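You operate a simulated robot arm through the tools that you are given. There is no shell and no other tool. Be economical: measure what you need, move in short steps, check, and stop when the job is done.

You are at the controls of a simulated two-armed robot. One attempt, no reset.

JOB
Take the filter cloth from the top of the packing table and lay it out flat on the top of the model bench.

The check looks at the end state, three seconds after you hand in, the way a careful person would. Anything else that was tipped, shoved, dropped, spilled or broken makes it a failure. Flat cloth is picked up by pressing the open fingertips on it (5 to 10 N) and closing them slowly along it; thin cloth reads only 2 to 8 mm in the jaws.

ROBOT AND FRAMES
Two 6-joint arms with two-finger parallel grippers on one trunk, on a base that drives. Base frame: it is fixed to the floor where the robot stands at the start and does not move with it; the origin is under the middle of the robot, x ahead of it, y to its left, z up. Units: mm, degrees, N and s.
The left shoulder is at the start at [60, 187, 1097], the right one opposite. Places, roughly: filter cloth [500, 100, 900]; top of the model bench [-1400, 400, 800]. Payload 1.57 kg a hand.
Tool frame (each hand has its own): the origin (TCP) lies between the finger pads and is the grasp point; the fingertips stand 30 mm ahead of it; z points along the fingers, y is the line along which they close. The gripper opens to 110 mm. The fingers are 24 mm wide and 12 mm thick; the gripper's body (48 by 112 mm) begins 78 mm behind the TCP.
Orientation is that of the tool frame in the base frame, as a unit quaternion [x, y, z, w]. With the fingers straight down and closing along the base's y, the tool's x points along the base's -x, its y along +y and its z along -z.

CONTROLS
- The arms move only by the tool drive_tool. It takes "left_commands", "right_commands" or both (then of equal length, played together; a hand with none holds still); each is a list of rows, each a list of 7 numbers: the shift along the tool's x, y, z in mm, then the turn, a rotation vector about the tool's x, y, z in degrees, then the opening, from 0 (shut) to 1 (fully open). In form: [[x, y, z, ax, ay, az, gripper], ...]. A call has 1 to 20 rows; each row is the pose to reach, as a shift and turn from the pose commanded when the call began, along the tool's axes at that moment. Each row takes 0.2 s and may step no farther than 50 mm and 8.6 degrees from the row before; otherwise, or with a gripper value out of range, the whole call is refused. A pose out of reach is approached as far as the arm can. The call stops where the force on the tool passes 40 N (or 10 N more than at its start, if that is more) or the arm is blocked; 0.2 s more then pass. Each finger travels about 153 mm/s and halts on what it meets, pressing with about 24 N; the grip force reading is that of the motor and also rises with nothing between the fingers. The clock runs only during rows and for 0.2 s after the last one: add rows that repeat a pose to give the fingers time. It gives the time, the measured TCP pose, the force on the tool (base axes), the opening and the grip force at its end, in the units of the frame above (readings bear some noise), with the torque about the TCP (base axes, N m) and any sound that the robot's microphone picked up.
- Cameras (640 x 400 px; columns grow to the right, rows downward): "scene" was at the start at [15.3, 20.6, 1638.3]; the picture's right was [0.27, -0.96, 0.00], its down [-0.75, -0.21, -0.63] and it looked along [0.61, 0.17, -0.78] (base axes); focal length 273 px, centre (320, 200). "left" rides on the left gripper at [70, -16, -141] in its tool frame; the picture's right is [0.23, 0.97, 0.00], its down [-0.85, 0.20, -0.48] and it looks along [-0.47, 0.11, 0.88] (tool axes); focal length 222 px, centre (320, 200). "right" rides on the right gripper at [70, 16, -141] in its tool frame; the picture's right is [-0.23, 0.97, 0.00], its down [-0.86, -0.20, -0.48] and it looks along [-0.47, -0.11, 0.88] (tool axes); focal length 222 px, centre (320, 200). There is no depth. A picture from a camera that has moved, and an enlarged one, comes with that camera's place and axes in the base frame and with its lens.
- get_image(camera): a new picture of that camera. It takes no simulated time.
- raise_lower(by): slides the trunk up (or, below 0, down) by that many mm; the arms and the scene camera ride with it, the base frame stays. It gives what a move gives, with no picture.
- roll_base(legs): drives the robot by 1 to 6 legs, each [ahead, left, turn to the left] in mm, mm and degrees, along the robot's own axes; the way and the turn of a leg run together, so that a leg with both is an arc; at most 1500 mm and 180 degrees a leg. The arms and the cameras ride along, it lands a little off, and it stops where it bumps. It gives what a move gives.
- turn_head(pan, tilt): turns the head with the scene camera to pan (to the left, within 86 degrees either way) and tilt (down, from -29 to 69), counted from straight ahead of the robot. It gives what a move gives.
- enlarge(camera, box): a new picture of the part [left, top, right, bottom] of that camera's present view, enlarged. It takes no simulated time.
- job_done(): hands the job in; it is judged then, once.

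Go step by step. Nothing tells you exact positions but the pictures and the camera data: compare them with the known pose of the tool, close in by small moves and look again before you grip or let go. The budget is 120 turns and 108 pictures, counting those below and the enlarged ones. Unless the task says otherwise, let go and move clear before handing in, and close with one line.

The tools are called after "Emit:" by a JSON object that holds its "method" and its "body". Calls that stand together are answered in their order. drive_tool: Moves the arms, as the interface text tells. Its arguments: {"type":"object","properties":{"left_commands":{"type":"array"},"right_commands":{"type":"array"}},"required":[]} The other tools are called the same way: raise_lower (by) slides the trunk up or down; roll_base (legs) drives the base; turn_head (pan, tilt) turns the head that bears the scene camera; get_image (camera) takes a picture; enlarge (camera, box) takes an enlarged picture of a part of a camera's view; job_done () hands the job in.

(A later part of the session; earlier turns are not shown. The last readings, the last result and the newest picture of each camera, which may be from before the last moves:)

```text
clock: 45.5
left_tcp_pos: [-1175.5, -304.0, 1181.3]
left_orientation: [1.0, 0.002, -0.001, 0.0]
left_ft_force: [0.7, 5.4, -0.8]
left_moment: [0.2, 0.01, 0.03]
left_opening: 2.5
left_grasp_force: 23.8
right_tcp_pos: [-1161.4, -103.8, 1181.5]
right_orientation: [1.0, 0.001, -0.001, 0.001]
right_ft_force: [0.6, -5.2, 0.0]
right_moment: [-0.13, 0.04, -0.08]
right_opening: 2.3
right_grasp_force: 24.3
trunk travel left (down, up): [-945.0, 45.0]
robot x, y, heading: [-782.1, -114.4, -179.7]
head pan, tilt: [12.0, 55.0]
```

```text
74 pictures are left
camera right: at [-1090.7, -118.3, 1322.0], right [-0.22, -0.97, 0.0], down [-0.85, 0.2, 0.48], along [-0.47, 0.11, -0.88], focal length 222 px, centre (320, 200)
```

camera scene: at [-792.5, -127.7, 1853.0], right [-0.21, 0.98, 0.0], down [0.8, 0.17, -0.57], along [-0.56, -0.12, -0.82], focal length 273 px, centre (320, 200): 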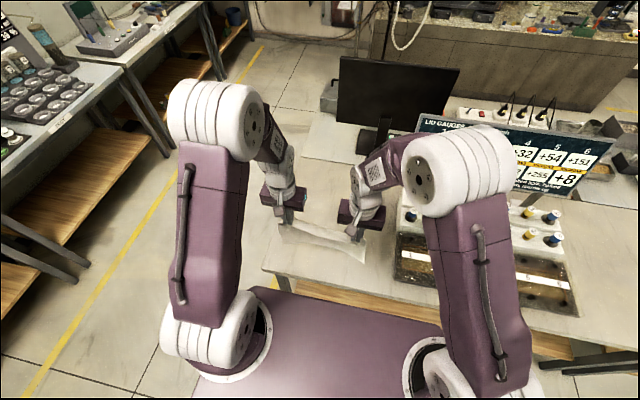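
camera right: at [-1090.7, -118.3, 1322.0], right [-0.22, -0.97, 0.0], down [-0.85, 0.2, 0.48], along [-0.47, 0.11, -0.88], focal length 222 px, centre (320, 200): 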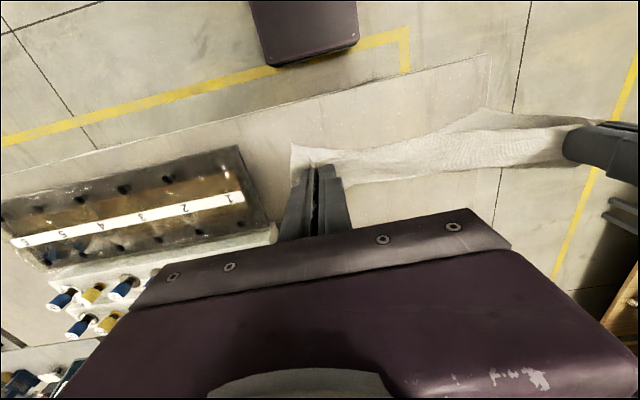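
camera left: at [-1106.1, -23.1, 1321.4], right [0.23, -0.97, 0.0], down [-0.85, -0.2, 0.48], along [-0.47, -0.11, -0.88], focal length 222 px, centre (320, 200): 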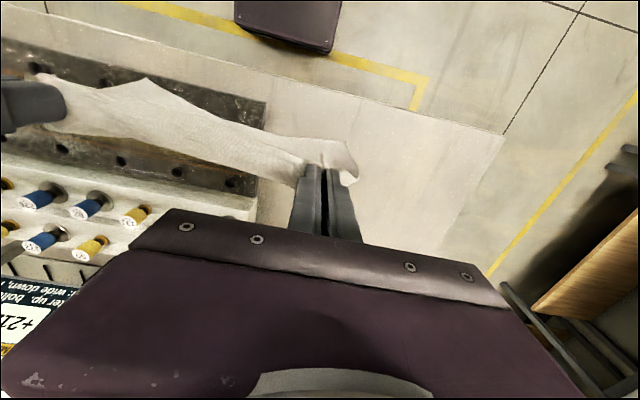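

The cloth hangs with its short near-edge margin on my side and the main part behind it. The bench top looks like z≈800–850, with its free part at y −420…75. I'll go 40 mm closer and reach both hands forward so the far edge can be laid first.

Emit:
{"method": "roll_base", "body": {"legs": [[40, 0, 0]]}}

Emit:
{"method": "drive_tool", "body": {"left_commands": [[-15, 0, 0, 0, 0, 0, 0], [-30, 0, 0, 0, 0, 0, 0], [-45, 0, 0, 0, 0, 0, 0], [-60, 0, 0, 0, 0, 0, 0], [-75, 0, 0, 0, 0, 0, 0], [-90, 0, 0, 0, 0, 0, 0], [-105, 0, 0, 0, 0, 0, 0], [-120, 0, 0, 0, 0, 0, 0], [-135, 0, 0, 0, 0, 0, 0], [-150, 0, 0, 0, 0, 0, 0], [-165, 0, 0, 0, 0, 0, 0], [-180, 0, 0, 0, 0, 0, 0]], "right_commands": [[-15, 0, 0, 0, 0, 0, 0], [-30, 0, 0, 0, 0, 0, 0], [-45, 0, 0, 0, 0, 0, 0], [-60, 0, 0, 0, 0, 0, 0], [-75, 0, 0, 0, 0, 0, 0], [-90, 0, 0, 0, 0, 0, 0], [-105, 0, 0, 0, 0, 0, 0], [-120, 0, 0, 0, 0, 0, 0], [-135, 0, 0, 0, 0, 0, 0], [-150, 0, 0, 0, 0, 0, 0], [-165, 0, 0, 0, 0, 0, 0], [-180, 0, 0, 0, 0, 0, 0]]}}

Emit:
{"method": "get_image", "body": {"camera": "scene"}}

Emit:
{"method": "get_image", "body": {"camera": "left"}}

Emit:
{"method": "get_image", "body": {"camera": "right"}}

```text
clock: 46.4
left_tcp_pos: [-1205.1, -305.1, 1184.8]
left_orientation: [1.0, 0.002, -0.005, -0.001]
left_ft_force: [1.9, 6.1, 0.9]
left_moment: [0.18, 0.06, 0.01]
left_opening: 2.2
left_grasp_force: 23.2
right_tcp_pos: [-1190.5, -104.4, 1184.4]
right_orientation: [1.0, 0.002, -0.005, 0.001]
right_ft_force: [0.4, -5.8, 0.1]
right_moment: [-0.23, 0.13, -0.09]
right_opening: 2.6
right_grasp_force: 23.9
trunk travel left (down, up): [-945.0, 45.0]
robot x, y, heading: [-821.8, -109.5, -180.0]
head pan, tilt: [12.0, 55.0]
```

```text
clock: 49.0
left_tcp_pos: [-1395.2, -305.5, 1180.3]
left_orientation: [1.0, 0.002, 0.0, 0.0]
left_ft_force: [1.4, 7.5, -0.3]
left_moment: [0.22, -0.02, 0.05]
left_opening: 2.7
left_grasp_force: 23.4
right_tcp_pos: [-1382.4, -103.4, 1181.2]
right_orientation: [1.0, 0.001, 0.0, 0.001]
right_ft_force: [-1.2, -8.5, -0.5]
right_moment: [-0.23, 0.0, -0.09]
right_opening: 2.4
right_grasp_force: 24.6
trunk travel left (down, up): [-945.0, 45.0]
robot x, y, heading: [-820.6, -111.3, -179.7]
head pan, tilt: [12.0, 55.0]
```

```text
73 pictures are left
camera scene: at [-833.3, -127.9, 1853.0], right [-0.21, 0.98, 0.0], down [0.8, 0.17, -0.57], along [-0.56, -0.12, -0.82], focal length 273 px, centre (320, 200)
```

scene: 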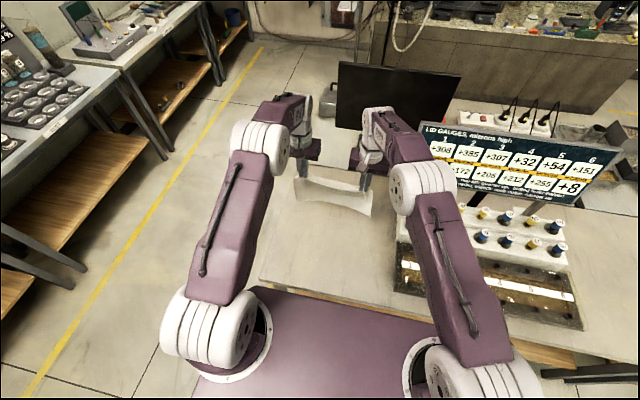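

```text
72 pictures are left
camera left: at [-1324.9, -290.0, 1321.6], right [0.23, -0.97, 0.0], down [-0.85, -0.2, 0.48], along [-0.47, -0.11, -0.88], focal length 222 px, centre (320, 200)
```

left: 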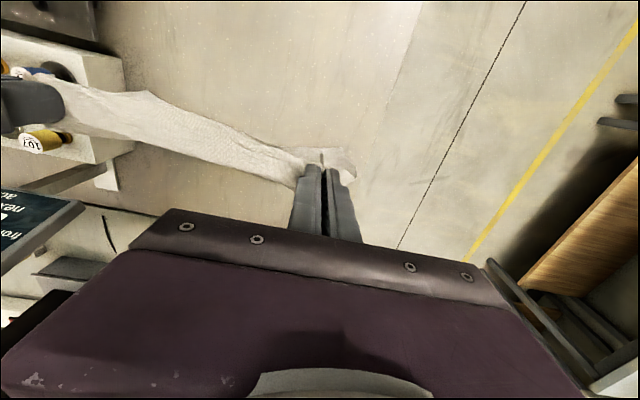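

```text
71 pictures are left
camera right: at [-1311.4, -118.9, 1322.4], right [-0.22, -0.97, 0.0], down [-0.86, 0.2, 0.48], along [-0.47, 0.11, -0.88], focal length 222 px, centre (320, 200)
```

right: 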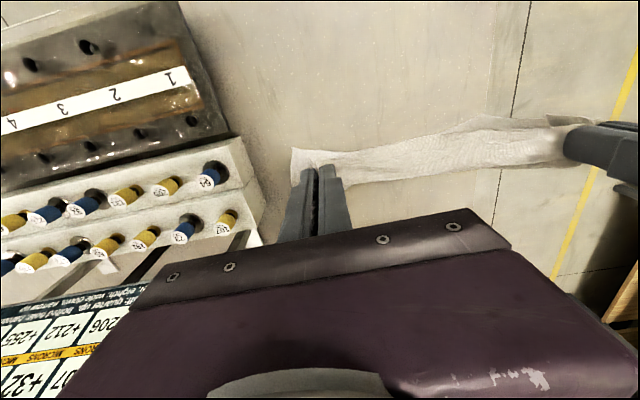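

Hands are at the forward end, over clear bench. I'll zoom in on the cloth and then lower with the hands moving slightly back to trail the far edge.

Emit:
{"method": "enlarge", "body": {"camera": "scene", "box": [260, 130, 400, 230]}}

Emit:
{"method": "drive_tool", "body": {"left_commands": [[0, 0, 15, 0, 0, 0, 0], [0, 0, 30, 0, 0, 0, 0], [0, 0, 45, 0, 0, 0, 0], [0, 0, 60, 0, 0, 0, 0]], "right_commands": [[0, 0, 15, 0, 0, 0, 0], [0, 0, 30, 0, 0, 0, 0], [0, 0, 45, 0, 0, 0, 0], [0, 0, 60, 0, 0, 0, 0]]}}

Emit:
{"method": "enlarge", "body": {"camera": "scene", "box": [260, 130, 400, 230]}}

```text
4.00 times, centred on (330, 180) of scene
camera zoom: at [-833.3, -127.9, 1853.0], right [-0.21, 0.98, 0.0], down [0.8, 0.17, -0.57], along [-0.56, -0.12, -0.82], focal length 1092 px, centre (280, 280)
```

zoom: 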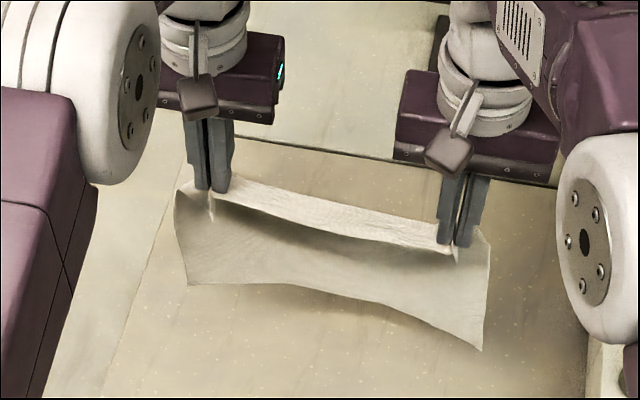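

```text
clock: 50.0
left_tcp_pos: [-1394.4, -306.2, 1121.7]
left_orientation: [1.0, 0.002, -0.002, 0.0]
left_ft_force: [0.3, 7.4, 0.6]
left_moment: [0.28, 0.0, 0.03]
left_opening: 2.5
left_grasp_force: 24.5
right_tcp_pos: [-1381.2, -103.6, 1119.5]
right_orientation: [1.0, 0.003, -0.001, 0.0]
right_ft_force: [-1.1, -7.7, 0.5]
right_moment: [-0.21, 0.01, -0.04]
right_opening: 2.3
right_grasp_force: 24.3
trunk travel left (down, up): [-945.0, 45.0]
robot x, y, heading: [-826.2, -118.8, -179.7]
head pan, tilt: [12.0, 55.0]
```

```text
4.00 times, centred on (330, 180) of scene
camera zoom: at [-831.9, -128.0, 1853.0], right [-0.21, 0.98, 0.0], down [0.8, 0.17, -0.57], along [-0.56, -0.12, -0.82], focal length 1092 px, centre (280, 280)
```

zoom: 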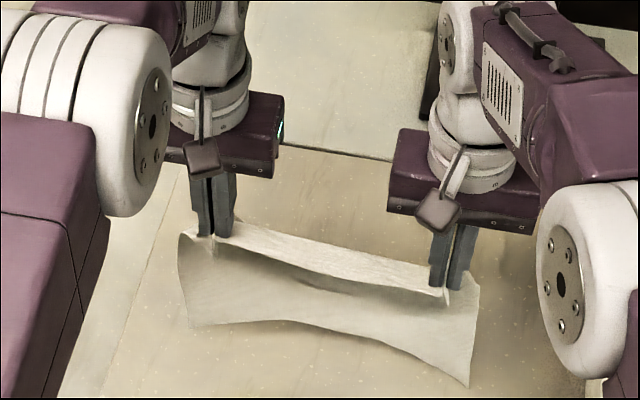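

The lower edge should be close to the bench now. I'll continue down 40 mm with a slight backward pull and check for contact.

Emit:
{"method": "drive_tool", "body": {"left_commands": [[2, 0, 10, 0, 0, 0, 0], [5, 0, 20, 0, 0, 0, 0], [10, 0, 30, 0, 0, 0, 0], [15, 0, 40, 0, 0, 0, 0], [20, 0, 40, 0, 0, 0, 0]], "right_commands": [[2, 0, 10, 0, 0, 0, 0], [5, 0, 20, 0, 0, 0, 0], [10, 0, 30, 0, 0, 0, 0], [15, 0, 40, 0, 0, 0, 0], [20, 0, 40, 0, 0, 0, 0]]}}

Emit:
{"method": "enlarge", "body": {"camera": "scene", "box": [260, 150, 400, 250]}}

Emit:
{"method": "get_image", "body": {"camera": "right"}}

```text
clock: 51.2
left_tcp_pos: [-1372.1, -305.1, 1082.0]
left_orientation: [1.0, 0.002, -0.001, 0.0]
left_ft_force: [1.1, 5.3, -0.4]
left_moment: [0.15, -0.03, 0.02]
left_opening: 2.8
left_grasp_force: 23.6
right_tcp_pos: [-1361.2, -103.7, 1080.8]
right_orientation: [1.0, 0.001, -0.001, 0.002]
right_ft_force: [-0.4, -5.4, -0.8]
right_moment: [-0.23, 0.02, -0.08]
right_opening: 2.5
right_grasp_force: 24.4
trunk travel left (down, up): [-945.0, 45.0]
robot x, y, heading: [-821.5, -114.3, -180.2]
head pan, tilt: [12.0, 55.0]
```

```text
4.00 times, centred on (330, 200) of scene
camera zoom: at [-831.2, -127.8, 1853.0], right [-0.21, 0.98, 0.0], down [0.8, 0.17, -0.57], along [-0.56, -0.12, -0.82], focal length 1092 px, centre (280, 200)
```

zoom: 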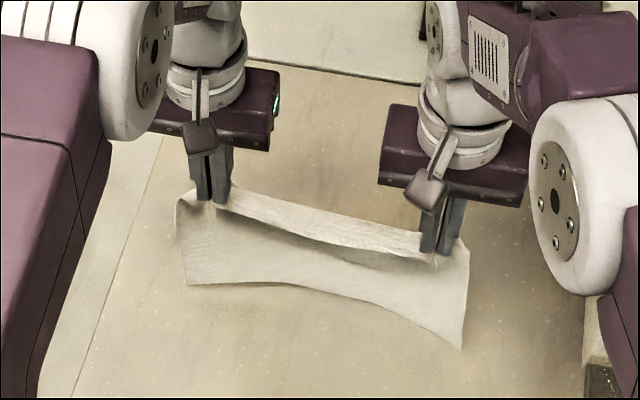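

```text
67 pictures are left
camera right: at [-1289.5, -119.1, 1222.2], right [-0.22, -0.97, 0.0], down [-0.85, 0.2, 0.48], along [-0.47, 0.11, -0.88], focal length 222 px, centre (320, 200)
```

right: 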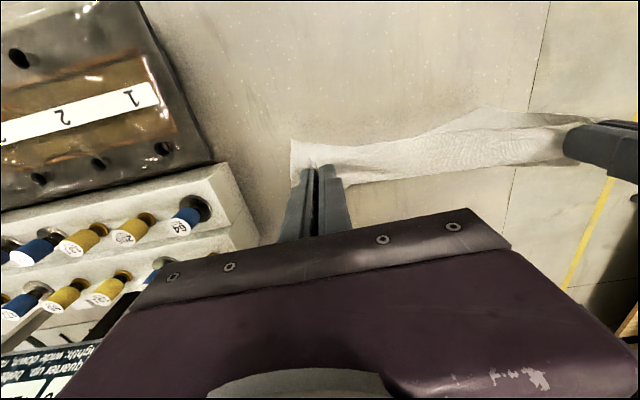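

It still looks free of the bench. I'll keep lowering in the same way.

Emit:
{"method": "drive_tool", "body": {"left_commands": [[4, 0, 10, 0, 0, 0, 0], [8, 0, 20, 0, 0, 0, 0], [14, 0, 30, 0, 0, 0, 0], [20, 0, 40, 0, 0, 0, 0], [25, 0, 40, 0, 0, 0, 0]], "right_commands": [[4, 0, 10, 0, 0, 0, 0], [8, 0, 20, 0, 0, 0, 0], [14, 0, 30, 0, 0, 0, 0], [20, 0, 40, 0, 0, 0, 0], [25, 0, 40, 0, 0, 0, 0]]}}

Emit:
{"method": "enlarge", "body": {"camera": "scene", "box": [260, 150, 400, 250]}}

Emit:
{"method": "get_image", "body": {"camera": "right"}}

```text
clock: 52.4
left_tcp_pos: [-1348.9, -304.8, 1042.6]
left_orientation: [1.0, 0.002, -0.002, 0.0]
left_ft_force: [0.4, 4.8, 0.5]
left_moment: [0.17, 0.01, 0.01]
left_opening: 2.7
left_grasp_force: 24.0
right_tcp_pos: [-1335.3, -105.1, 1040.3]
right_orientation: [1.0, 0.002, -0.002, 0.001]
right_ft_force: [-1.0, -5.7, -0.5]
right_moment: [-0.17, 0.03, -0.05]
right_opening: 2.5
right_grasp_force: 23.6
trunk travel left (down, up): [-945.0, 45.0]
robot x, y, heading: [-822.7, -116.3, -179.9]
head pan, tilt: [12.0, 55.0]
```

```text
4.00 times, centred on (330, 200) of scene
camera zoom: at [-831.4, -127.9, 1853.0], right [-0.21, 0.98, 0.0], down [0.8, 0.17, -0.57], along [-0.56, -0.12, -0.82], focal length 1092 px, centre (280, 200)
```

zoom: 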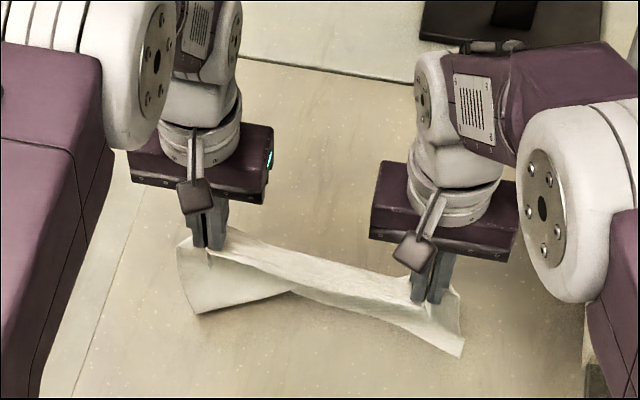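

```text
65 pictures are left
camera right: at [-1264.6, -119.3, 1182.2], right [-0.22, -0.97, 0.0], down [-0.85, 0.2, 0.48], along [-0.47, 0.11, -0.88], focal length 222 px, centre (320, 200)
```

right: 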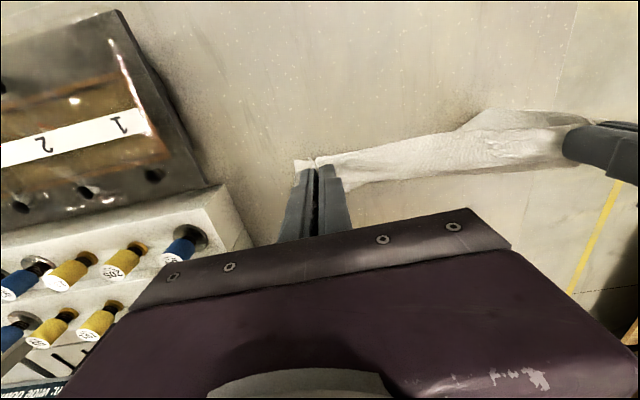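

The lower edge has touched down and trails to the far side as wanted. I'll keep moving back and down together.

Emit:
{"method": "drive_tool", "body": {"left_commands": [[10, 0, 10, 0, 0, 0, 0], [20, 0, 20, 0, 0, 0, 0], [30, 0, 30, 0, 0, 0, 0], [40, 0, 40, 0, 0, 0, 0], [50, 0, 50, 0, 0, 0, 0]], "right_commands": [[10, 0, 10, 0, 0, 0, 0], [20, 0, 20, 0, 0, 0, 0], [30, 0, 30, 0, 0, 0, 0], [40, 0, 40, 0, 0, 0, 0], [50, 0, 50, 0, 0, 0, 0]]}}

Emit:
{"method": "enlarge", "body": {"camera": "scene", "box": [260, 150, 400, 250]}}

Emit:
{"method": "get_image", "body": {"camera": "right"}}

Emit:
{"method": "get_image", "body": {"camera": "left"}}

```text
clock: 53.6
left_tcp_pos: [-1299.9, -304.0, 990.3]
left_orientation: [1.0, 0.002, -0.002, 0.0]
left_ft_force: [0.3, 6.6, 0.7]
left_moment: [0.22, -0.03, 0.06]
left_opening: 2.2
left_grasp_force: 23.7
right_tcp_pos: [-1285.0, -103.4, 991.3]
right_orientation: [1.0, 0.002, -0.002, 0.001]
right_ft_force: [-0.2, -6.0, -0.6]
right_moment: [-0.17, 0.03, -0.07]
right_opening: 2.2
right_grasp_force: 23.9
trunk travel left (down, up): [-945.0, 45.0]
robot x, y, heading: [-822.9, -112.0, -179.9]
head pan, tilt: [12.0, 55.0]
```

```text
4.00 times, centred on (330, 200) of scene
camera zoom: at [-831.3, -128.2, 1853.0], right [-0.21, 0.98, 0.0], down [0.8, 0.17, -0.57], along [-0.56, -0.12, -0.82], focal length 1092 px, centre (280, 200)
```

zoom: 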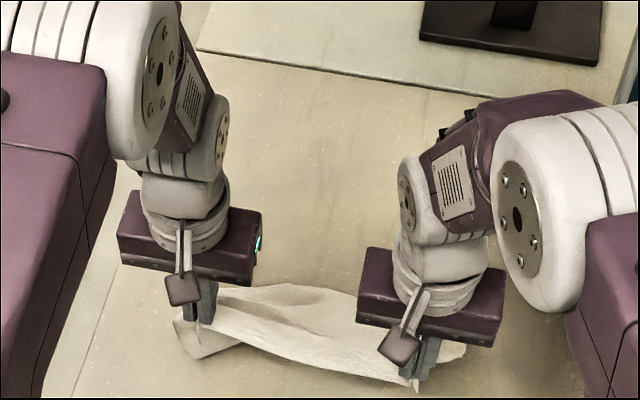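

```text
63 pictures are left
camera right: at [-1214.4, -118.5, 1132.9], right [-0.22, -0.97, 0.0], down [-0.85, 0.2, 0.48], along [-0.47, 0.11, -0.88], focal length 222 px, centre (320, 200)
```

right: 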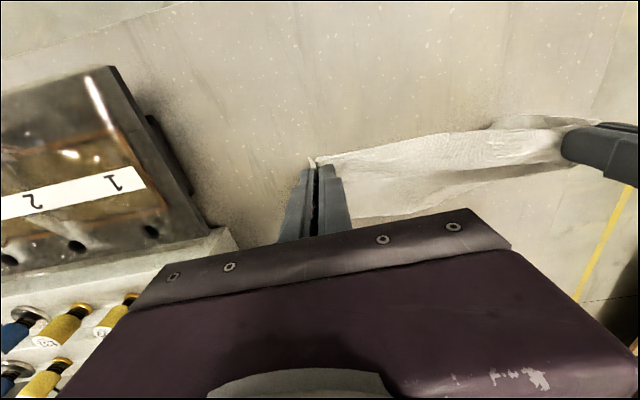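

```text
62 pictures are left
camera left: at [-1228.4, -288.6, 1131.3], right [0.23, -0.97, 0.0], down [-0.85, -0.2, 0.48], along [-0.47, -0.11, -0.88], focal length 222 px, centre (320, 200)
```

left: 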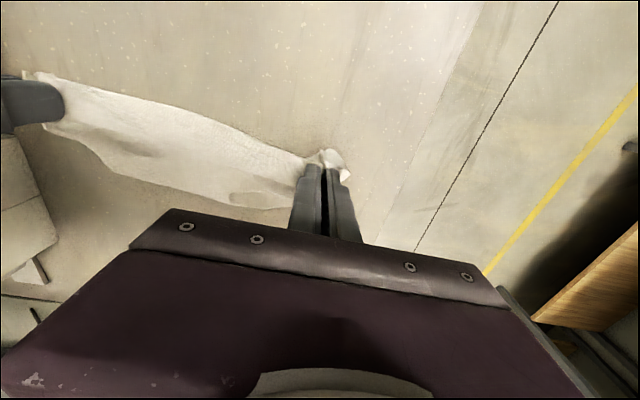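

The right side is laying out well, but on the left a corner may be curling under towards me. I'll look closer.

Emit:
{"method": "enlarge", "body": {"camera": "scene", "box": [290, 205, 380, 255]}}

Emit:
{"method": "enlarge", "body": {"camera": "left", "box": [240, 110, 400, 210]}}

```text
7.11 times, centred on (335, 230) of scene
camera zoom: at [-831.3, -128.2, 1853.0], right [-0.21, 0.98, 0.0], down [0.8, 0.17, -0.57], along [-0.56, -0.12, -0.82], focal length 1941 px, centre (213, -13)
```

zoom: 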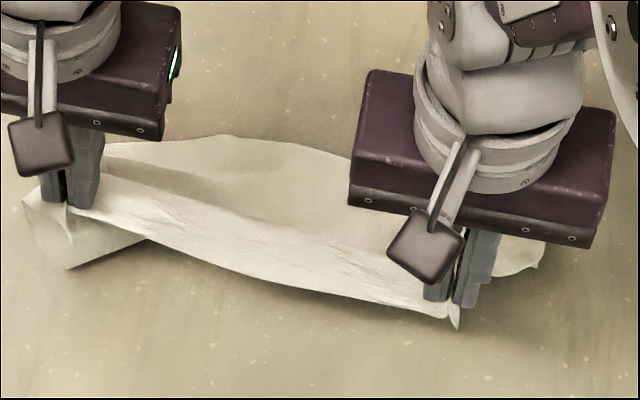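

```text
4.00 times, centred on (320, 160) of left
camera zoom: at [-1228.4, -288.6, 1131.3], right [0.23, -0.97, 0.0], down [-0.85, -0.2, 0.48], along [-0.47, -0.11, -0.88], focal length 888 px, centre (320, 360)
```

zoom: 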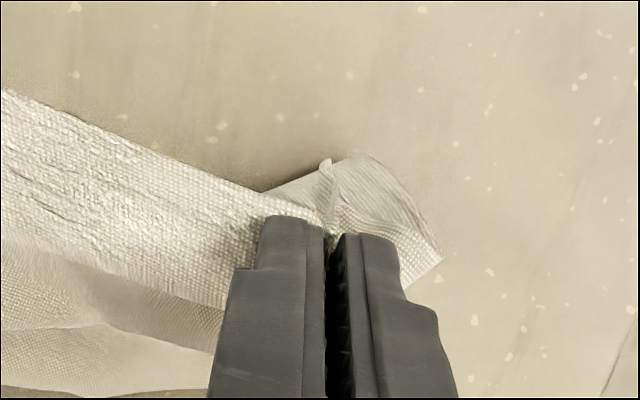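

The left lower corner did tuck under towards me. I'll lift it free, reach forward again and set it down with a flatter backward drag so the corner trails away.

Emit:
{"method": "drive_tool", "body": {"left_commands": [[0, 0, -25, 0, 0, 0, 0], [0, 0, -50, 0, 0, 0, 0], [0, 0, -75, 0, 0, 0, 0], [0, 0, -100, 0, 0, 0, 0], [0, 0, -125, 0, 0, 0, 0], [-20, 0, -125, 0, 0, 0, 0], [-40, 0, -125, 0, 0, 0, 0], [-60, 0, -125, 0, 0, 0, 0], [-80, 0, -125, 0, 0, 0, 0], [-100, 0, -125, 0, 0, 0, 0], [-110, 0, -125, 0, 0, 0, 0], [-110, 0, -125, 0, 0, 0, 0], [-110, 0, -110, 0, 0, 0, 0], [-110, 0, -95, 0, 0, 0, 0], [-110, 0, -85, 0, 0, 0, 0]], "right_commands": [[0, 0, -25, 0, 0, 0, 0], [0, 0, -50, 0, 0, 0, 0], [0, 0, -75, 0, 0, 0, 0], [0, 0, -100, 0, 0, 0, 0], [0, 0, -125, 0, 0, 0, 0], [-20, 0, -125, 0, 0, 0, 0], [-40, 0, -125, 0, 0, 0, 0], [-60, 0, -125, 0, 0, 0, 0], [-80, 0, -125, 0, 0, 0, 0], [-100, 0, -125, 0, 0, 0, 0], [-110, 0, -125, 0, 0, 0, 0], [-110, 0, -125, 0, 0, 0, 0], [-110, 0, -110, 0, 0, 0, 0], [-110, 0, -95, 0, 0, 0, 0], [-110, 0, -85, 0, 0, 0, 0]]}}

Emit:
{"method": "enlarge", "body": {"camera": "scene", "box": [280, 160, 380, 240]}}

```text
clock: 56.8
left_tcp_pos: [-1408.8, -304.7, 1075.8]
left_orientation: [1.0, 0.001, -0.001, 0.0]
left_ft_force: [1.8, 11.7, -0.6]
left_moment: [0.36, -0.04, 0.02]
left_opening: 2.7
left_grasp_force: 23.7
right_tcp_pos: [-1384.9, -102.6, 1077.7]
right_orientation: [1.0, 0.003, -0.002, 0.0]
right_ft_force: [-1.7, -11.1, -0.2]
right_moment: [-0.36, 0.07, -0.14]
right_opening: 2.5
right_grasp_force: 23.8
right hand out of reach, approached as far as the arm can: row 11, 12, 13, 14, 15
trunk travel left (down, up): [-945.0, 45.0]
robot x, y, heading: [-823.6, -111.0, -179.9]
head pan, tilt: [12.0, 55.0]
```

```text
5.00 times, centred on (330, 200) of scene
camera zoom: at [-831.3, -127.8, 1853.0], right [-0.21, 0.98, 0.0], down [0.8, 0.17, -0.57], along [-0.56, -0.12, -0.82], focal length 1365 px, centre (270, 200)
```

zoom: 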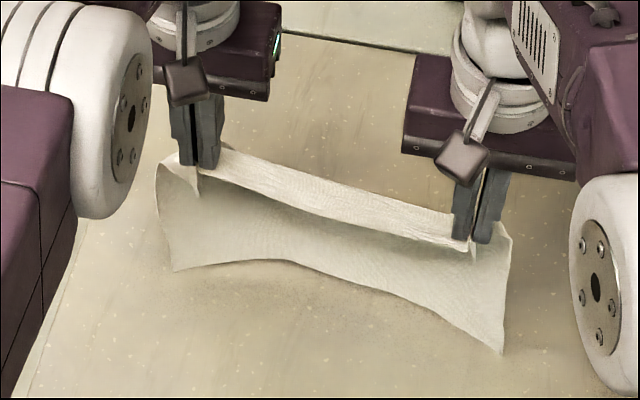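

The cloth is free again. Now I'll come down with a long horizontal drag, left hand slightly lower than the right.

Emit:
{"method": "drive_tool", "body": {"left_commands": [[3, 0, 10, 0, 0, 0, 0], [6, 0, 20, 0, 0, 0, 0], [12, 0, 26, 0, 0, 0, 0], [24, 0, 32, 0, 0, 0, 0], [36, 0, 37, 0, 0, 0, 0], [48, 0, 41, 0, 0, 0, 0], [60, 0, 44, 0, 0, 0, 0], [72, 0, 47, 0, 0, 0, 0]], "right_commands": [[0, 0, 10, 0, 0, 0, 0], [0, 0, 20, 0, 0, 0, 0], [5, 0, 24, 0, 0, 0, 0], [16, 0, 26, 0, 0, 0, 0], [28, 0, 28, 0, 0, 0, 0], [40, 0, 30, 0, 0, 0, 0], [52, 0, 32, 0, 0, 0, 0], [64, 0, 34, 0, 0, 0, 0]]}}

Emit:
{"method": "enlarge", "body": {"camera": "scene", "box": [280, 160, 380, 240]}}

Emit:
{"method": "get_image", "body": {"camera": "left"}}

```text
clock: 58.6
left_tcp_pos: [-1336.9, -304.2, 1030.4]
left_orientation: [1.0, 0.001, -0.002, 0.0]
left_ft_force: [1.7, 8.3, 0.6]
left_moment: [0.31, -0.01, 0.04]
left_opening: 2.5
left_grasp_force: 23.2
right_tcp_pos: [-1321.6, -102.7, 1043.6]
right_orientation: [1.0, 0.002, -0.003, 0.0]
right_ft_force: [-2.2, -8.9, -0.6]
right_moment: [-0.26, 0.01, -0.1]
right_opening: 2.3
right_grasp_force: 24.0
right hand out of reach, approached as far as the arm can: row 2
trunk travel left (down, up): [-945.0, 45.0]
robot x, y, heading: [-824.2, -111.9, -179.8]
head pan, tilt: [12.0, 55.0]
```

```text
5.00 times, centred on (330, 200) of scene
camera zoom: at [-830.7, -127.9, 1853.0], right [-0.21, 0.98, 0.0], down [0.8, 0.17, -0.57], along [-0.56, -0.12, -0.82], focal length 1365 px, centre (270, 200)
```

zoom: 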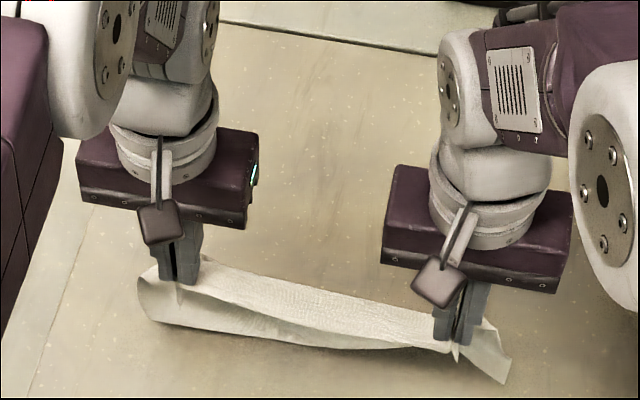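

```text
57 pictures are left
camera left: at [-1266.1, -288.7, 1170.0], right [0.23, -0.97, 0.0], down [-0.85, -0.2, 0.48], along [-0.47, -0.11, -0.88], focal length 222 px, centre (320, 200)
```

left: 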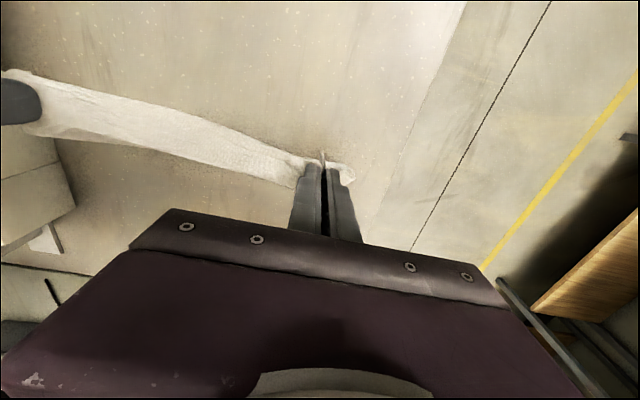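

Better: the lower edge is now trailing on both sides. I'll continue dragging mostly horizontally.

Emit:
{"method": "drive_tool", "body": {"left_commands": [[12, 0, 2, 0, 0, 0, 0], [24, 0, 5, 0, 0, 0, 0], [36, 0, 8, 0, 0, 0, 0], [48, 0, 12, 0, 0, 0, 0]], "right_commands": [[12, 0, 5, 0, 0, 0, 0], [24, 0, 10, 0, 0, 0, 0], [36, 0, 15, 0, 0, 0, 0], [48, 0, 20, 0, 0, 0, 0]]}}

Emit:
{"method": "enlarge", "body": {"camera": "scene", "box": [280, 180, 380, 260]}}

```text
clock: 59.6
left_tcp_pos: [-1290.4, -305.2, 1018.4]
left_orientation: [1.0, 0.002, -0.001, 0.0]
left_ft_force: [0.6, 10.1, 0.8]
left_moment: [0.3, -0.03, 0.05]
left_opening: 2.5
left_grasp_force: 23.9
right_tcp_pos: [-1273.9, -101.3, 1022.6]
right_orientation: [1.0, 0.001, -0.002, 0.0]
right_ft_force: [-1.0, -9.4, -0.8]
right_moment: [-0.28, 0.03, -0.12]
right_opening: 2.7
right_grasp_force: 23.8
trunk travel left (down, up): [-945.0, 45.0]
robot x, y, heading: [-823.6, -112.8, -179.9]
head pan, tilt: [12.0, 55.0]
```

```text
5.00 times, centred on (330, 220) of scene
camera zoom: at [-831.3, -128.1, 1853.0], right [-0.21, 0.98, 0.0], down [0.8, 0.17, -0.57], along [-0.56, -0.12, -0.82], focal length 1365 px, centre (270, 100)
```

zoom: 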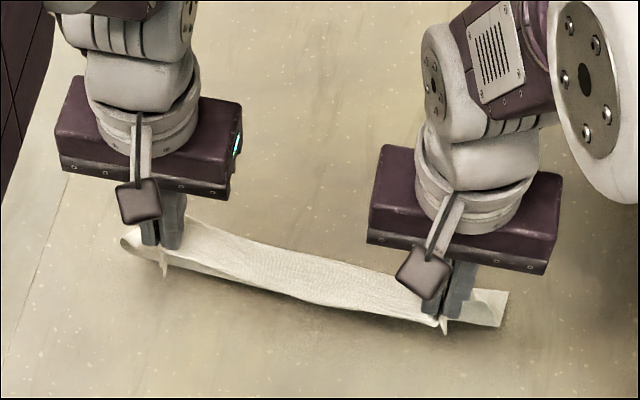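

Both lower corners now lie behind the hands. Next I'll lower more steeply so the sheet lies down.

Emit:
{"method": "drive_tool", "body": {"left_commands": [[8, 0, 10, 0, 0, 0, 0], [16, 0, 20, 0, 0, 0, 0], [22, 0, 30, 0, 0, 0, 0], [28, 0, 40, 0, 0, 0, 0], [34, 0, 50, 0, 0, 0, 0], [39, 0, 60, 0, 0, 0, 0], [44, 0, 70, 0, 0, 0, 0]], "right_commands": [[8, 0, 10, 0, 0, 0, 0], [16, 0, 20, 0, 0, 0, 0], [22, 0, 30, 0, 0, 0, 0], [28, 0, 40, 0, 0, 0, 0], [34, 0, 50, 0, 0, 0, 0], [39, 0, 60, 0, 0, 0, 0], [44, 0, 72, 0, 0, 0, 0]]}}

Emit:
{"method": "enlarge", "body": {"camera": "scene", "box": [280, 190, 380, 270]}}

Emit:
{"method": "get_image", "body": {"camera": "left"}}

Emit:
{"method": "get_image", "body": {"camera": "right"}}

```text
clock: 61.2
left_tcp_pos: [-1246.3, -305.9, 947.4]
left_orientation: [1.0, 0.002, -0.001, 0.0]
left_ft_force: [0.7, 13.5, -0.1]
left_moment: [0.43, -0.01, 0.07]
left_opening: 2.5
left_grasp_force: 24.0
right_tcp_pos: [-1230.8, -100.7, 951.3]
right_orientation: [1.0, 0.002, -0.001, 0.002]
right_ft_force: [-1.4, -13.4, -0.1]
right_moment: [-0.37, 0.09, -0.16]
right_opening: 2.5
right_grasp_force: 23.7
trunk travel left (down, up): [-945.0, 45.0]
robot x, y, heading: [-822.1, -112.8, -179.9]
head pan, tilt: [12.0, 55.0]
```

```text
5.00 times, centred on (330, 230) of scene
camera zoom: at [-832.0, -127.9, 1853.0], right [-0.21, 0.98, 0.0], down [0.8, 0.17, -0.57], along [-0.56, -0.12, -0.82], focal length 1365 px, centre (270, 50)
```

zoom: 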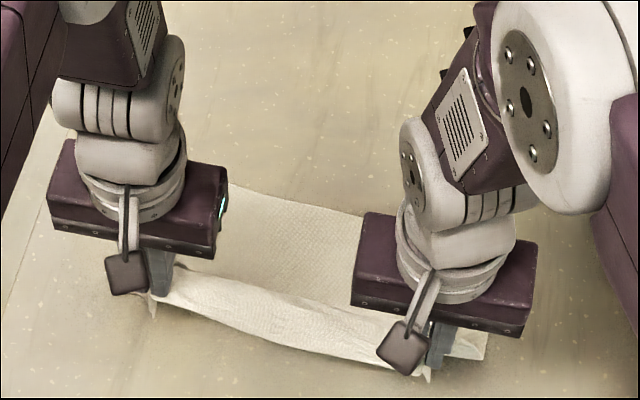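

```text
54 pictures are left
camera left: at [-1174.9, -290.3, 1088.3], right [0.23, -0.97, 0.0], down [-0.85, -0.2, 0.48], along [-0.47, -0.11, -0.88], focal length 222 px, centre (320, 200)
```

left: 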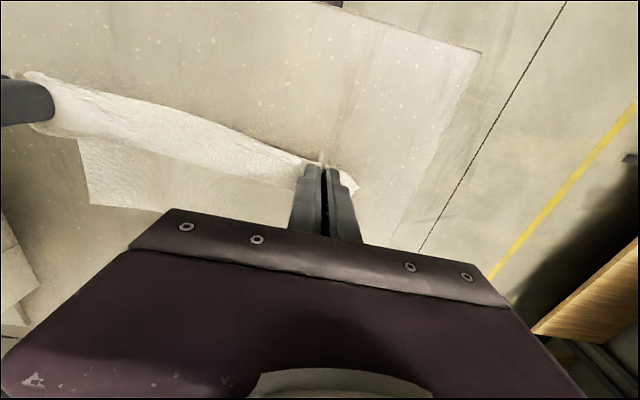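

```text
53 pictures are left
camera right: at [-1161.2, -115.9, 1092.2], right [-0.22, -0.97, 0.0], down [-0.85, 0.2, 0.48], along [-0.47, 0.11, -0.88], focal length 222 px, centre (320, 200)
```

right: 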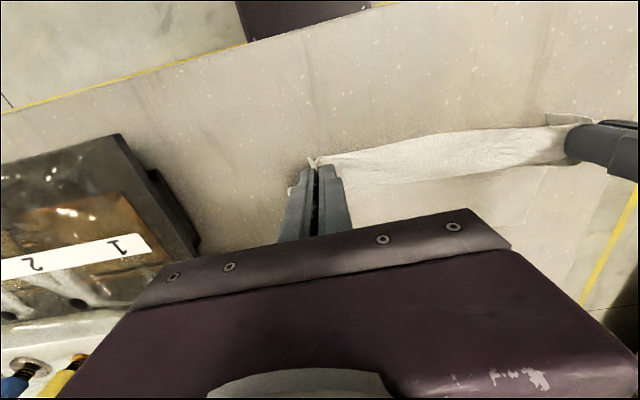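

The sheet is lying down nicely. I'll go down another 40 mm, ease the sideways tension, and check the height.

Emit:
{"method": "drive_tool", "body": {"left_commands": [[5, -1.5, 10, 0, 0, 0, 0], [10, -1.5, 20, 0, 0, 0, 0], [14, -1.5, 30, 0, 0, 0, 0], [18, -1.5, 40, 0, 0, 0, 0]], "right_commands": [[5, 1.5, 11, 0, 0, 0, 0], [10, 1.5, 22, 0, 0, 0, 0], [14, 1.5, 32, 0, 0, 0, 0], [18, 1.5, 42, 0, 0, 0, 0]]}}

Emit:
{"method": "enlarge", "body": {"camera": "scene", "box": [280, 200, 380, 280]}}

Emit:
{"method": "get_image", "body": {"camera": "left"}}

```text
clock: 62.2
left_tcp_pos: [-1227.8, -304.7, 907.9]
left_orientation: [1.0, 0.001, -0.001, 0.0]
left_ft_force: [0.0, 6.2, -0.2]
left_moment: [0.27, 0.0, -0.02]
left_opening: 2.7
left_grasp_force: 24.2
right_tcp_pos: [-1213.9, -103.7, 908.6]
right_orientation: [1.0, 0.001, -0.001, 0.0]
right_ft_force: [-0.3, -7.4, -0.3]
right_moment: [-0.21, 0.02, -0.09]
right_opening: 2.5
right_grasp_force: 23.4
trunk travel left (down, up): [-945.0, 45.0]
robot x, y, heading: [-825.6, -116.9, -179.7]
head pan, tilt: [12.0, 55.0]
```

```text
5.00 times, centred on (330, 240) of scene
camera zoom: at [-831.8, -128.0, 1853.0], right [-0.21, 0.98, 0.0], down [0.8, 0.17, -0.57], along [-0.56, -0.12, -0.82], focal length 1365 px, centre (270, 0)
```

zoom: 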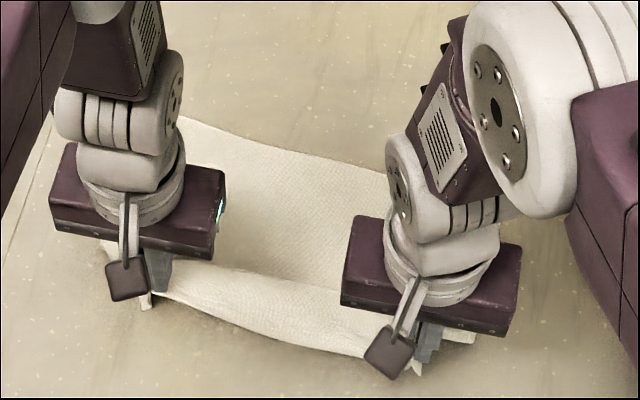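

```text
51 pictures are left
camera left: at [-1156.2, -288.6, 1048.3], right [0.23, -0.97, 0.0], down [-0.85, -0.2, 0.48], along [-0.47, -0.11, -0.88], focal length 222 px, centre (320, 200)
```

left: 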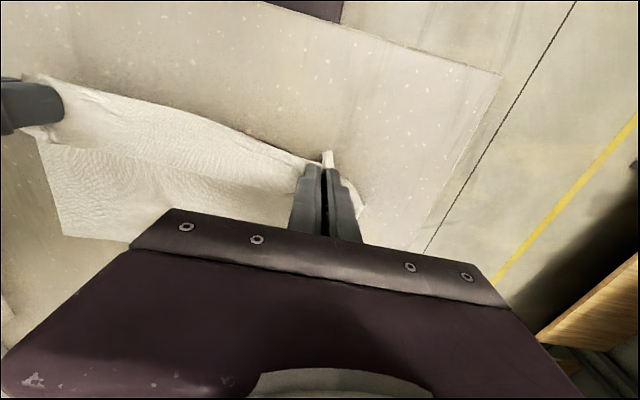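

All fine. I'll keep descending, almost vertically now, with small back motion.

Emit:
{"method": "drive_tool", "body": {"left_commands": [[4, 0, 5, 0, 0, 0, 0], [8, 0, 10, 0, 0, 0, 0], [12, 0, 15, 0, 0, 0, 0], [16, 0, 20, 0, 0, 0, 0]], "right_commands": [[4, 0, 5, 0, 0, 0, 0], [8, 0, 10, 0, 0, 0, 0], [12, 0, 15, 0, 0, 0, 0], [16, 0, 20, 0, 0, 0, 0]]}}

Emit:
{"method": "enlarge", "body": {"camera": "scene", "box": [280, 200, 380, 280]}}

Emit:
{"method": "enlarge", "body": {"camera": "left", "box": [200, 90, 440, 240]}}

Emit:
{"method": "enlarge", "body": {"camera": "right", "box": [200, 90, 440, 240]}}

```text
clock: 63.2
left_tcp_pos: [-1211.5, -302.5, 887.3]
left_orientation: [1.0, 0.002, 0.0, 0.0]
left_ft_force: [0.8, 3.9, 0.3]
left_moment: [0.15, -0.02, 0.03]
left_opening: 2.7
left_grasp_force: 24.4
right_tcp_pos: [-1198.1, -104.0, 889.8]
right_orientation: [1.0, 0.001, -0.001, -0.001]
right_ft_force: [-0.3, -4.2, 0.1]
right_moment: [-0.14, 0.05, -0.07]
right_opening: 2.6
right_grasp_force: 23.9
trunk travel left (down, up): [-945.0, 45.0]
robot x, y, heading: [-820.5, -109.8, -179.9]
head pan, tilt: [12.0, 55.0]
```

```text
5.00 times, centred on (330, 240) of scene
camera zoom: at [-831.5, -127.9, 1853.0], right [-0.21, 0.98, 0.0], down [0.8, 0.17, -0.57], along [-0.56, -0.12, -0.82], focal length 1365 px, centre (270, 0)
```

zoom: 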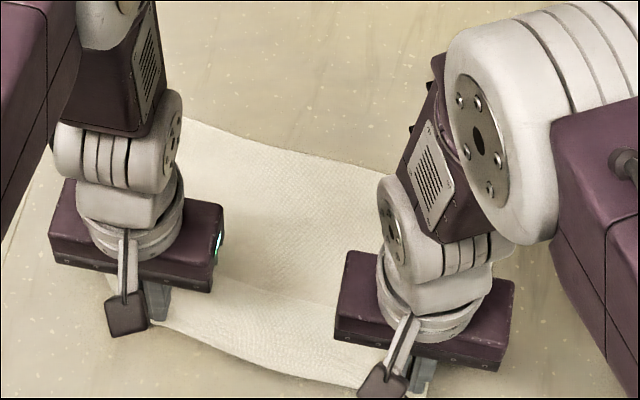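

```text
2.67 times, centred on (320, 165) of left
camera zoom: at [-1140.8, -286.7, 1028.6], right [0.23, -0.97, 0.0], down [-0.85, -0.2, 0.48], along [-0.47, -0.11, -0.88], focal length 592 px, centre (320, 293)
```

zoom: 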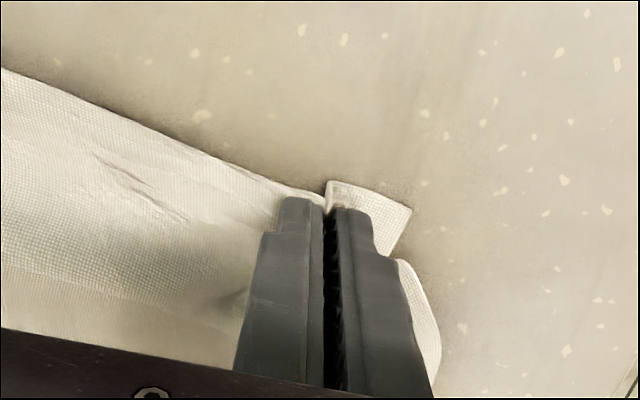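

```text
2.67 times, centred on (320, 165) of right
camera zoom: at [-1126.8, -118.0, 1030.7], right [-0.22, -0.97, 0.0], down [-0.85, 0.2, 0.48], along [-0.47, 0.11, -0.88], focal length 592 px, centre (320, 293)
```

zoom: 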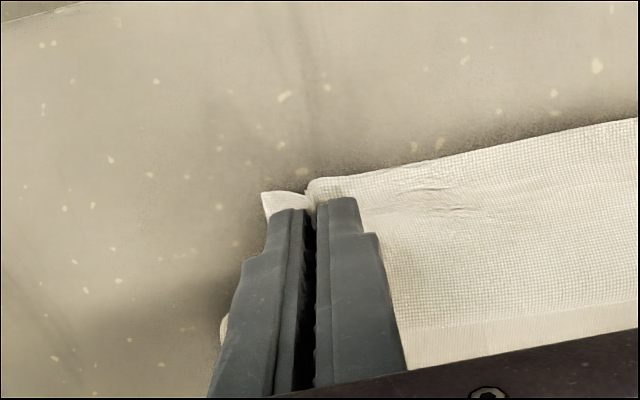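

It now looks much like it did on the packing table, with the near margin lying outward towards me. I'll go down in small steps to contact.

Emit:
{"method": "drive_tool", "body": {"left_commands": [[2, 0, 3, 0, 0, 0, 0], [3, 0, 5, 0, 0, 0, 0], [3, 0, 5, 0, 0, 0, 0]], "right_commands": [[2, 0, 3, 0, 0, 0, 0], [3, 0, 6, 0, 0, 0, 0], [3, 0, 6, 0, 0, 0, 0]]}}

```text
clock: 64.0
left_tcp_pos: [-1208.7, -303.8, 882.9]
left_orientation: [1.0, 0.002, -0.001, 0.001]
left_ft_force: [0.5, 3.6, 3.3]
left_moment: [0.14, -0.07, 0.02]
left_opening: 2.8
left_grasp_force: 24.2
right_tcp_pos: [-1195.4, -103.5, 882.9]
right_orientation: [1.0, 0.001, -0.002, 0.0]
right_ft_force: [-0.6, -4.6, 0.7]
right_moment: [-0.16, 0.02, -0.06]
right_opening: 2.4
right_grasp_force: 23.7
trunk travel left (down, up): [-945.0, 45.0]
robot x, y, heading: [-824.3, -110.9, -180.0]
head pan, tilt: [12.0, 55.0]
```

Bench contact is at z≈852. The far edge lies at x≈−1375, so there are still about 35 mm of slack. I'll raise slightly and pull back to stretch it.

Emit:
{"method": "drive_tool", "body": {"left_commands": [[0, 0, -8, 0, 0, 0, 0], [8, 0, -8, 0, 0, 0, 0], [16, 0, -8, 0, 0, 0, 0], [24, 0, -8, 0, 0, 0, 0], [30, 0, -8, 0, 0, 0, 0], [30, 0, -8, 0, 0, 0, 0]], "right_commands": [[0, 0, -8, 0, 0, 0, 0], [8, 0, -8, 0, 0, 0, 0], [16, 0, -8, 0, 0, 0, 0], [24, 0, -8, 0, 0, 0, 0], [30, 0, -8, 0, 0, 0, 0], [30, 0, -8, 0, 0, 0, 0]]}}

Emit:
{"method": "get_image", "body": {"camera": "scene"}}

Emit:
{"method": "get_image", "body": {"camera": "left"}}

Emit:
{"method": "get_image", "body": {"camera": "right"}}

```text
clock: 65.4
left_tcp_pos: [-1179.1, -302.6, 891.1]
left_orientation: [1.0, 0.002, -0.001, 0.0]
left_ft_force: [0.3, 4.1, 0.3]
left_moment: [0.14, -0.01, 0.02]
left_opening: 2.6
left_grasp_force: 23.4
right_tcp_pos: [-1164.8, -102.5, 892.1]
right_orientation: [1.0, 0.002, 0.0, 0.001]
right_ft_force: [-0.8, -4.3, 0.4]
right_moment: [-0.19, 0.01, -0.09]
right_opening: 2.4
right_grasp_force: 23.8
trunk travel left (down, up): [-945.0, 45.0]
robot x, y, heading: [-824.7, -114.9, -179.6]
head pan, tilt: [12.0, 55.0]
```

```text
47 pictures are left
camera scene: at [-831.8, -127.8, 1853.0], right [-0.21, 0.98, 0.0], down [0.8, 0.17, -0.57], along [-0.56, -0.12, -0.82], focal length 273 px, centre (320, 200)
```

scene: 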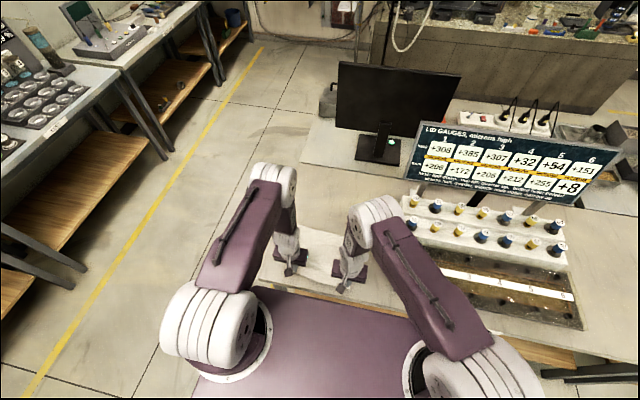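

```text
46 pictures are left
camera left: at [-1108.6, -286.7, 1031.6], right [0.23, -0.97, 0.0], down [-0.85, -0.2, 0.48], along [-0.47, -0.11, -0.88], focal length 222 px, centre (320, 200)
```

left: 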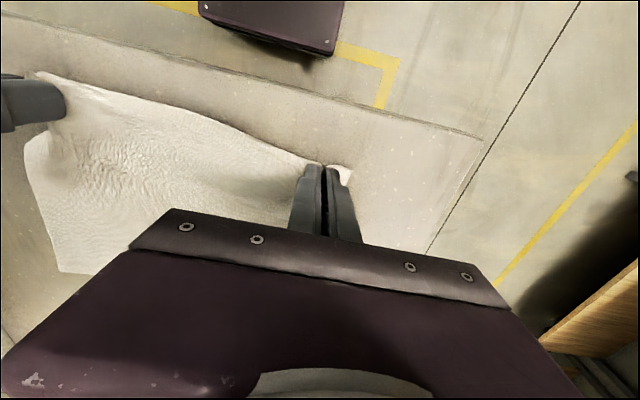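

```text
45 pictures are left
camera right: at [-1094.0, -117.6, 1032.9], right [-0.22, -0.97, 0.0], down [-0.85, 0.2, 0.48], along [-0.47, 0.11, -0.88], focal length 222 px, centre (320, 200)
```

right: 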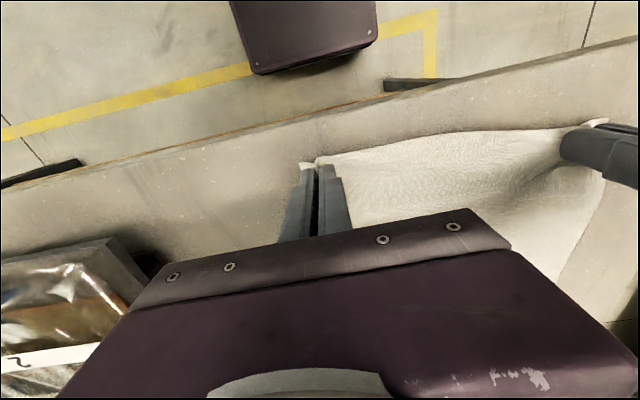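

The sheet now lies well. I'll press the fingertips down onto the bench, ready to spread the pinched folds as I open.

Emit:
{"method": "drive_tool", "body": {"left_commands": [[0, 0, 4, 0, 0, 0, 0], [0, 0, 8, 0, 0, 0, 0], [0, 0, 9, 0, 0, 0, 0], [0, 0, 9, 0, 0, 0, 0]], "right_commands": [[0, 0, 4, 0, 0, 0, 0], [0, 0, 8, 0, 0, 0, 0], [0, 0, 9, 0, 0, 0, 0], [0, 0, 9, 0, 0, 0, 0]]}}

```text
clock: 66.4
left_tcp_pos: [-1178.2, -303.0, 881.9]
left_orientation: [1.0, 0.002, -0.002, 0.0]
left_ft_force: [0.7, 4.7, 6.7]
left_moment: [0.12, -0.02, 0.04]
left_opening: 2.6
left_grasp_force: 24.4
right_tcp_pos: [-1165.0, -102.6, 881.9]
right_orientation: [1.0, 0.002, -0.001, 0.001]
right_ft_force: [0.5, -4.8, 0.5]
right_moment: [-0.13, 0.02, -0.08]
right_opening: 2.4
right_grasp_force: 23.4
trunk travel left (down, up): [-945.0, 45.0]
robot x, y, heading: [-821.6, -116.6, -180.0]
head pan, tilt: [12.0, 55.0]
```

Left presses 6.7 N and the right barely touches. I'll press the right 1.2 mm more, then open both slowly while moving the hands outward so the outer fingers spread the folds.

Emit:
{"method": "drive_tool", "body": {"left_commands": [[0, 0, 0, 0, 0, 0, 0], [0, 0, 0, 0, 0, 0, 0], [0, 2, 0.2, 0, 0, 0, 0.05], [0, 4, 0.2, 0, 0, 0, 0.09], [0, 6, 0.2, 0, 0, 0, 0.13], [0, 8, 0.2, 0, 0, 0, 0.17], [0, 10, 0.2, 0, 0, 0, 0.21], [0, 12, 0.2, 0, 0, 0, 0.25], [0, 14, 0.2, 0, 0, 0, 0.29], [0, 16, 0.2, 0, 0, 0, 0.33], [0, 18, 0.2, 0, 0, 0, 0.37], [0, 18, 0.2, 0, 0, 0, 0.37]], "right_commands": [[0, 0, 0.7, 0, 0, 0, 0], [0, 0, 1.2, 0, 0, 0, 0], [0, -2, 1.4, 0, 0, 0, 0.05], [0, -4, 1.4, 0, 0, 0, 0.09], [0, -6, 1.4, 0, 0, 0, 0.13], [0, -8, 1.4, 0, 0, 0, 0.17], [0, -10, 1.4, 0, 0, 0, 0.21], [0, -12, 1.4, 0, 0, 0, 0.25], [0, -14, 1.4, 0, 0, 0, 0.29], [0, -16, 1.4, 0, 0, 0, 0.33], [0, -18, 1.4, 0, 0, 0, 0.37], [0, -18, 1.4, 0, 0, 0, 0.37]]}}

Emit:
{"method": "enlarge", "body": {"camera": "left", "box": [160, 90, 480, 290]}}

Emit:
{"method": "enlarge", "body": {"camera": "right", "box": [160, 90, 480, 290]}}

```text
clock: 69.0
left_tcp_pos: [-1176.3, -322.0, 881.6]
left_orientation: [1.0, 0.001, -0.001, 0.0]
left_ft_force: [0.1, 1.0, 1.7]
left_moment: [0.02, -0.01, -0.01]
left_opening: 40.4
left_grasp_force: 0.1
right_tcp_pos: [-1164.3, -85.4, 881.2]
right_orientation: [1.0, 0.001, -0.002, 0.001]
right_ft_force: [-1.2, -7.0, 20.6]
right_moment: [-0.17, -0.09, -0.02]
right_opening: 33.6
right_grasp_force: 0.0
trunk travel left (down, up): [-945.0, 45.0]
robot x, y, heading: [-822.3, -114.3, -179.8]
head pan, tilt: [12.0, 55.0]
```

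```text
2.00 times, centred on (320, 190) of left
camera zoom: at [-1106.0, -306.5, 1022.2], right [0.23, -0.97, 0.0], down [-0.85, -0.2, 0.48], along [-0.47, -0.11, -0.88], focal length 444 px, centre (320, 220)
```

zoom: 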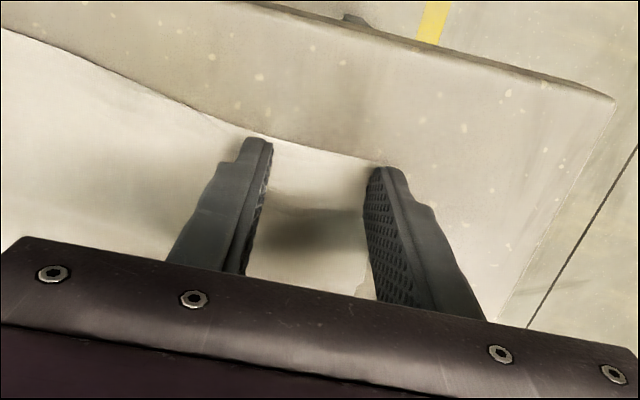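

```text
2.00 times, centred on (320, 190) of right
camera zoom: at [-1093.0, -99.4, 1022.5], right [-0.22, -0.97, 0.0], down [-0.85, 0.2, 0.48], along [-0.47, 0.11, -0.88], focal length 444 px, centre (320, 220)
```

zoom: 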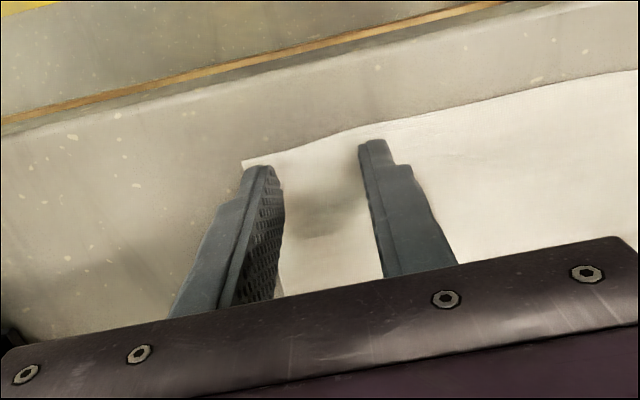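

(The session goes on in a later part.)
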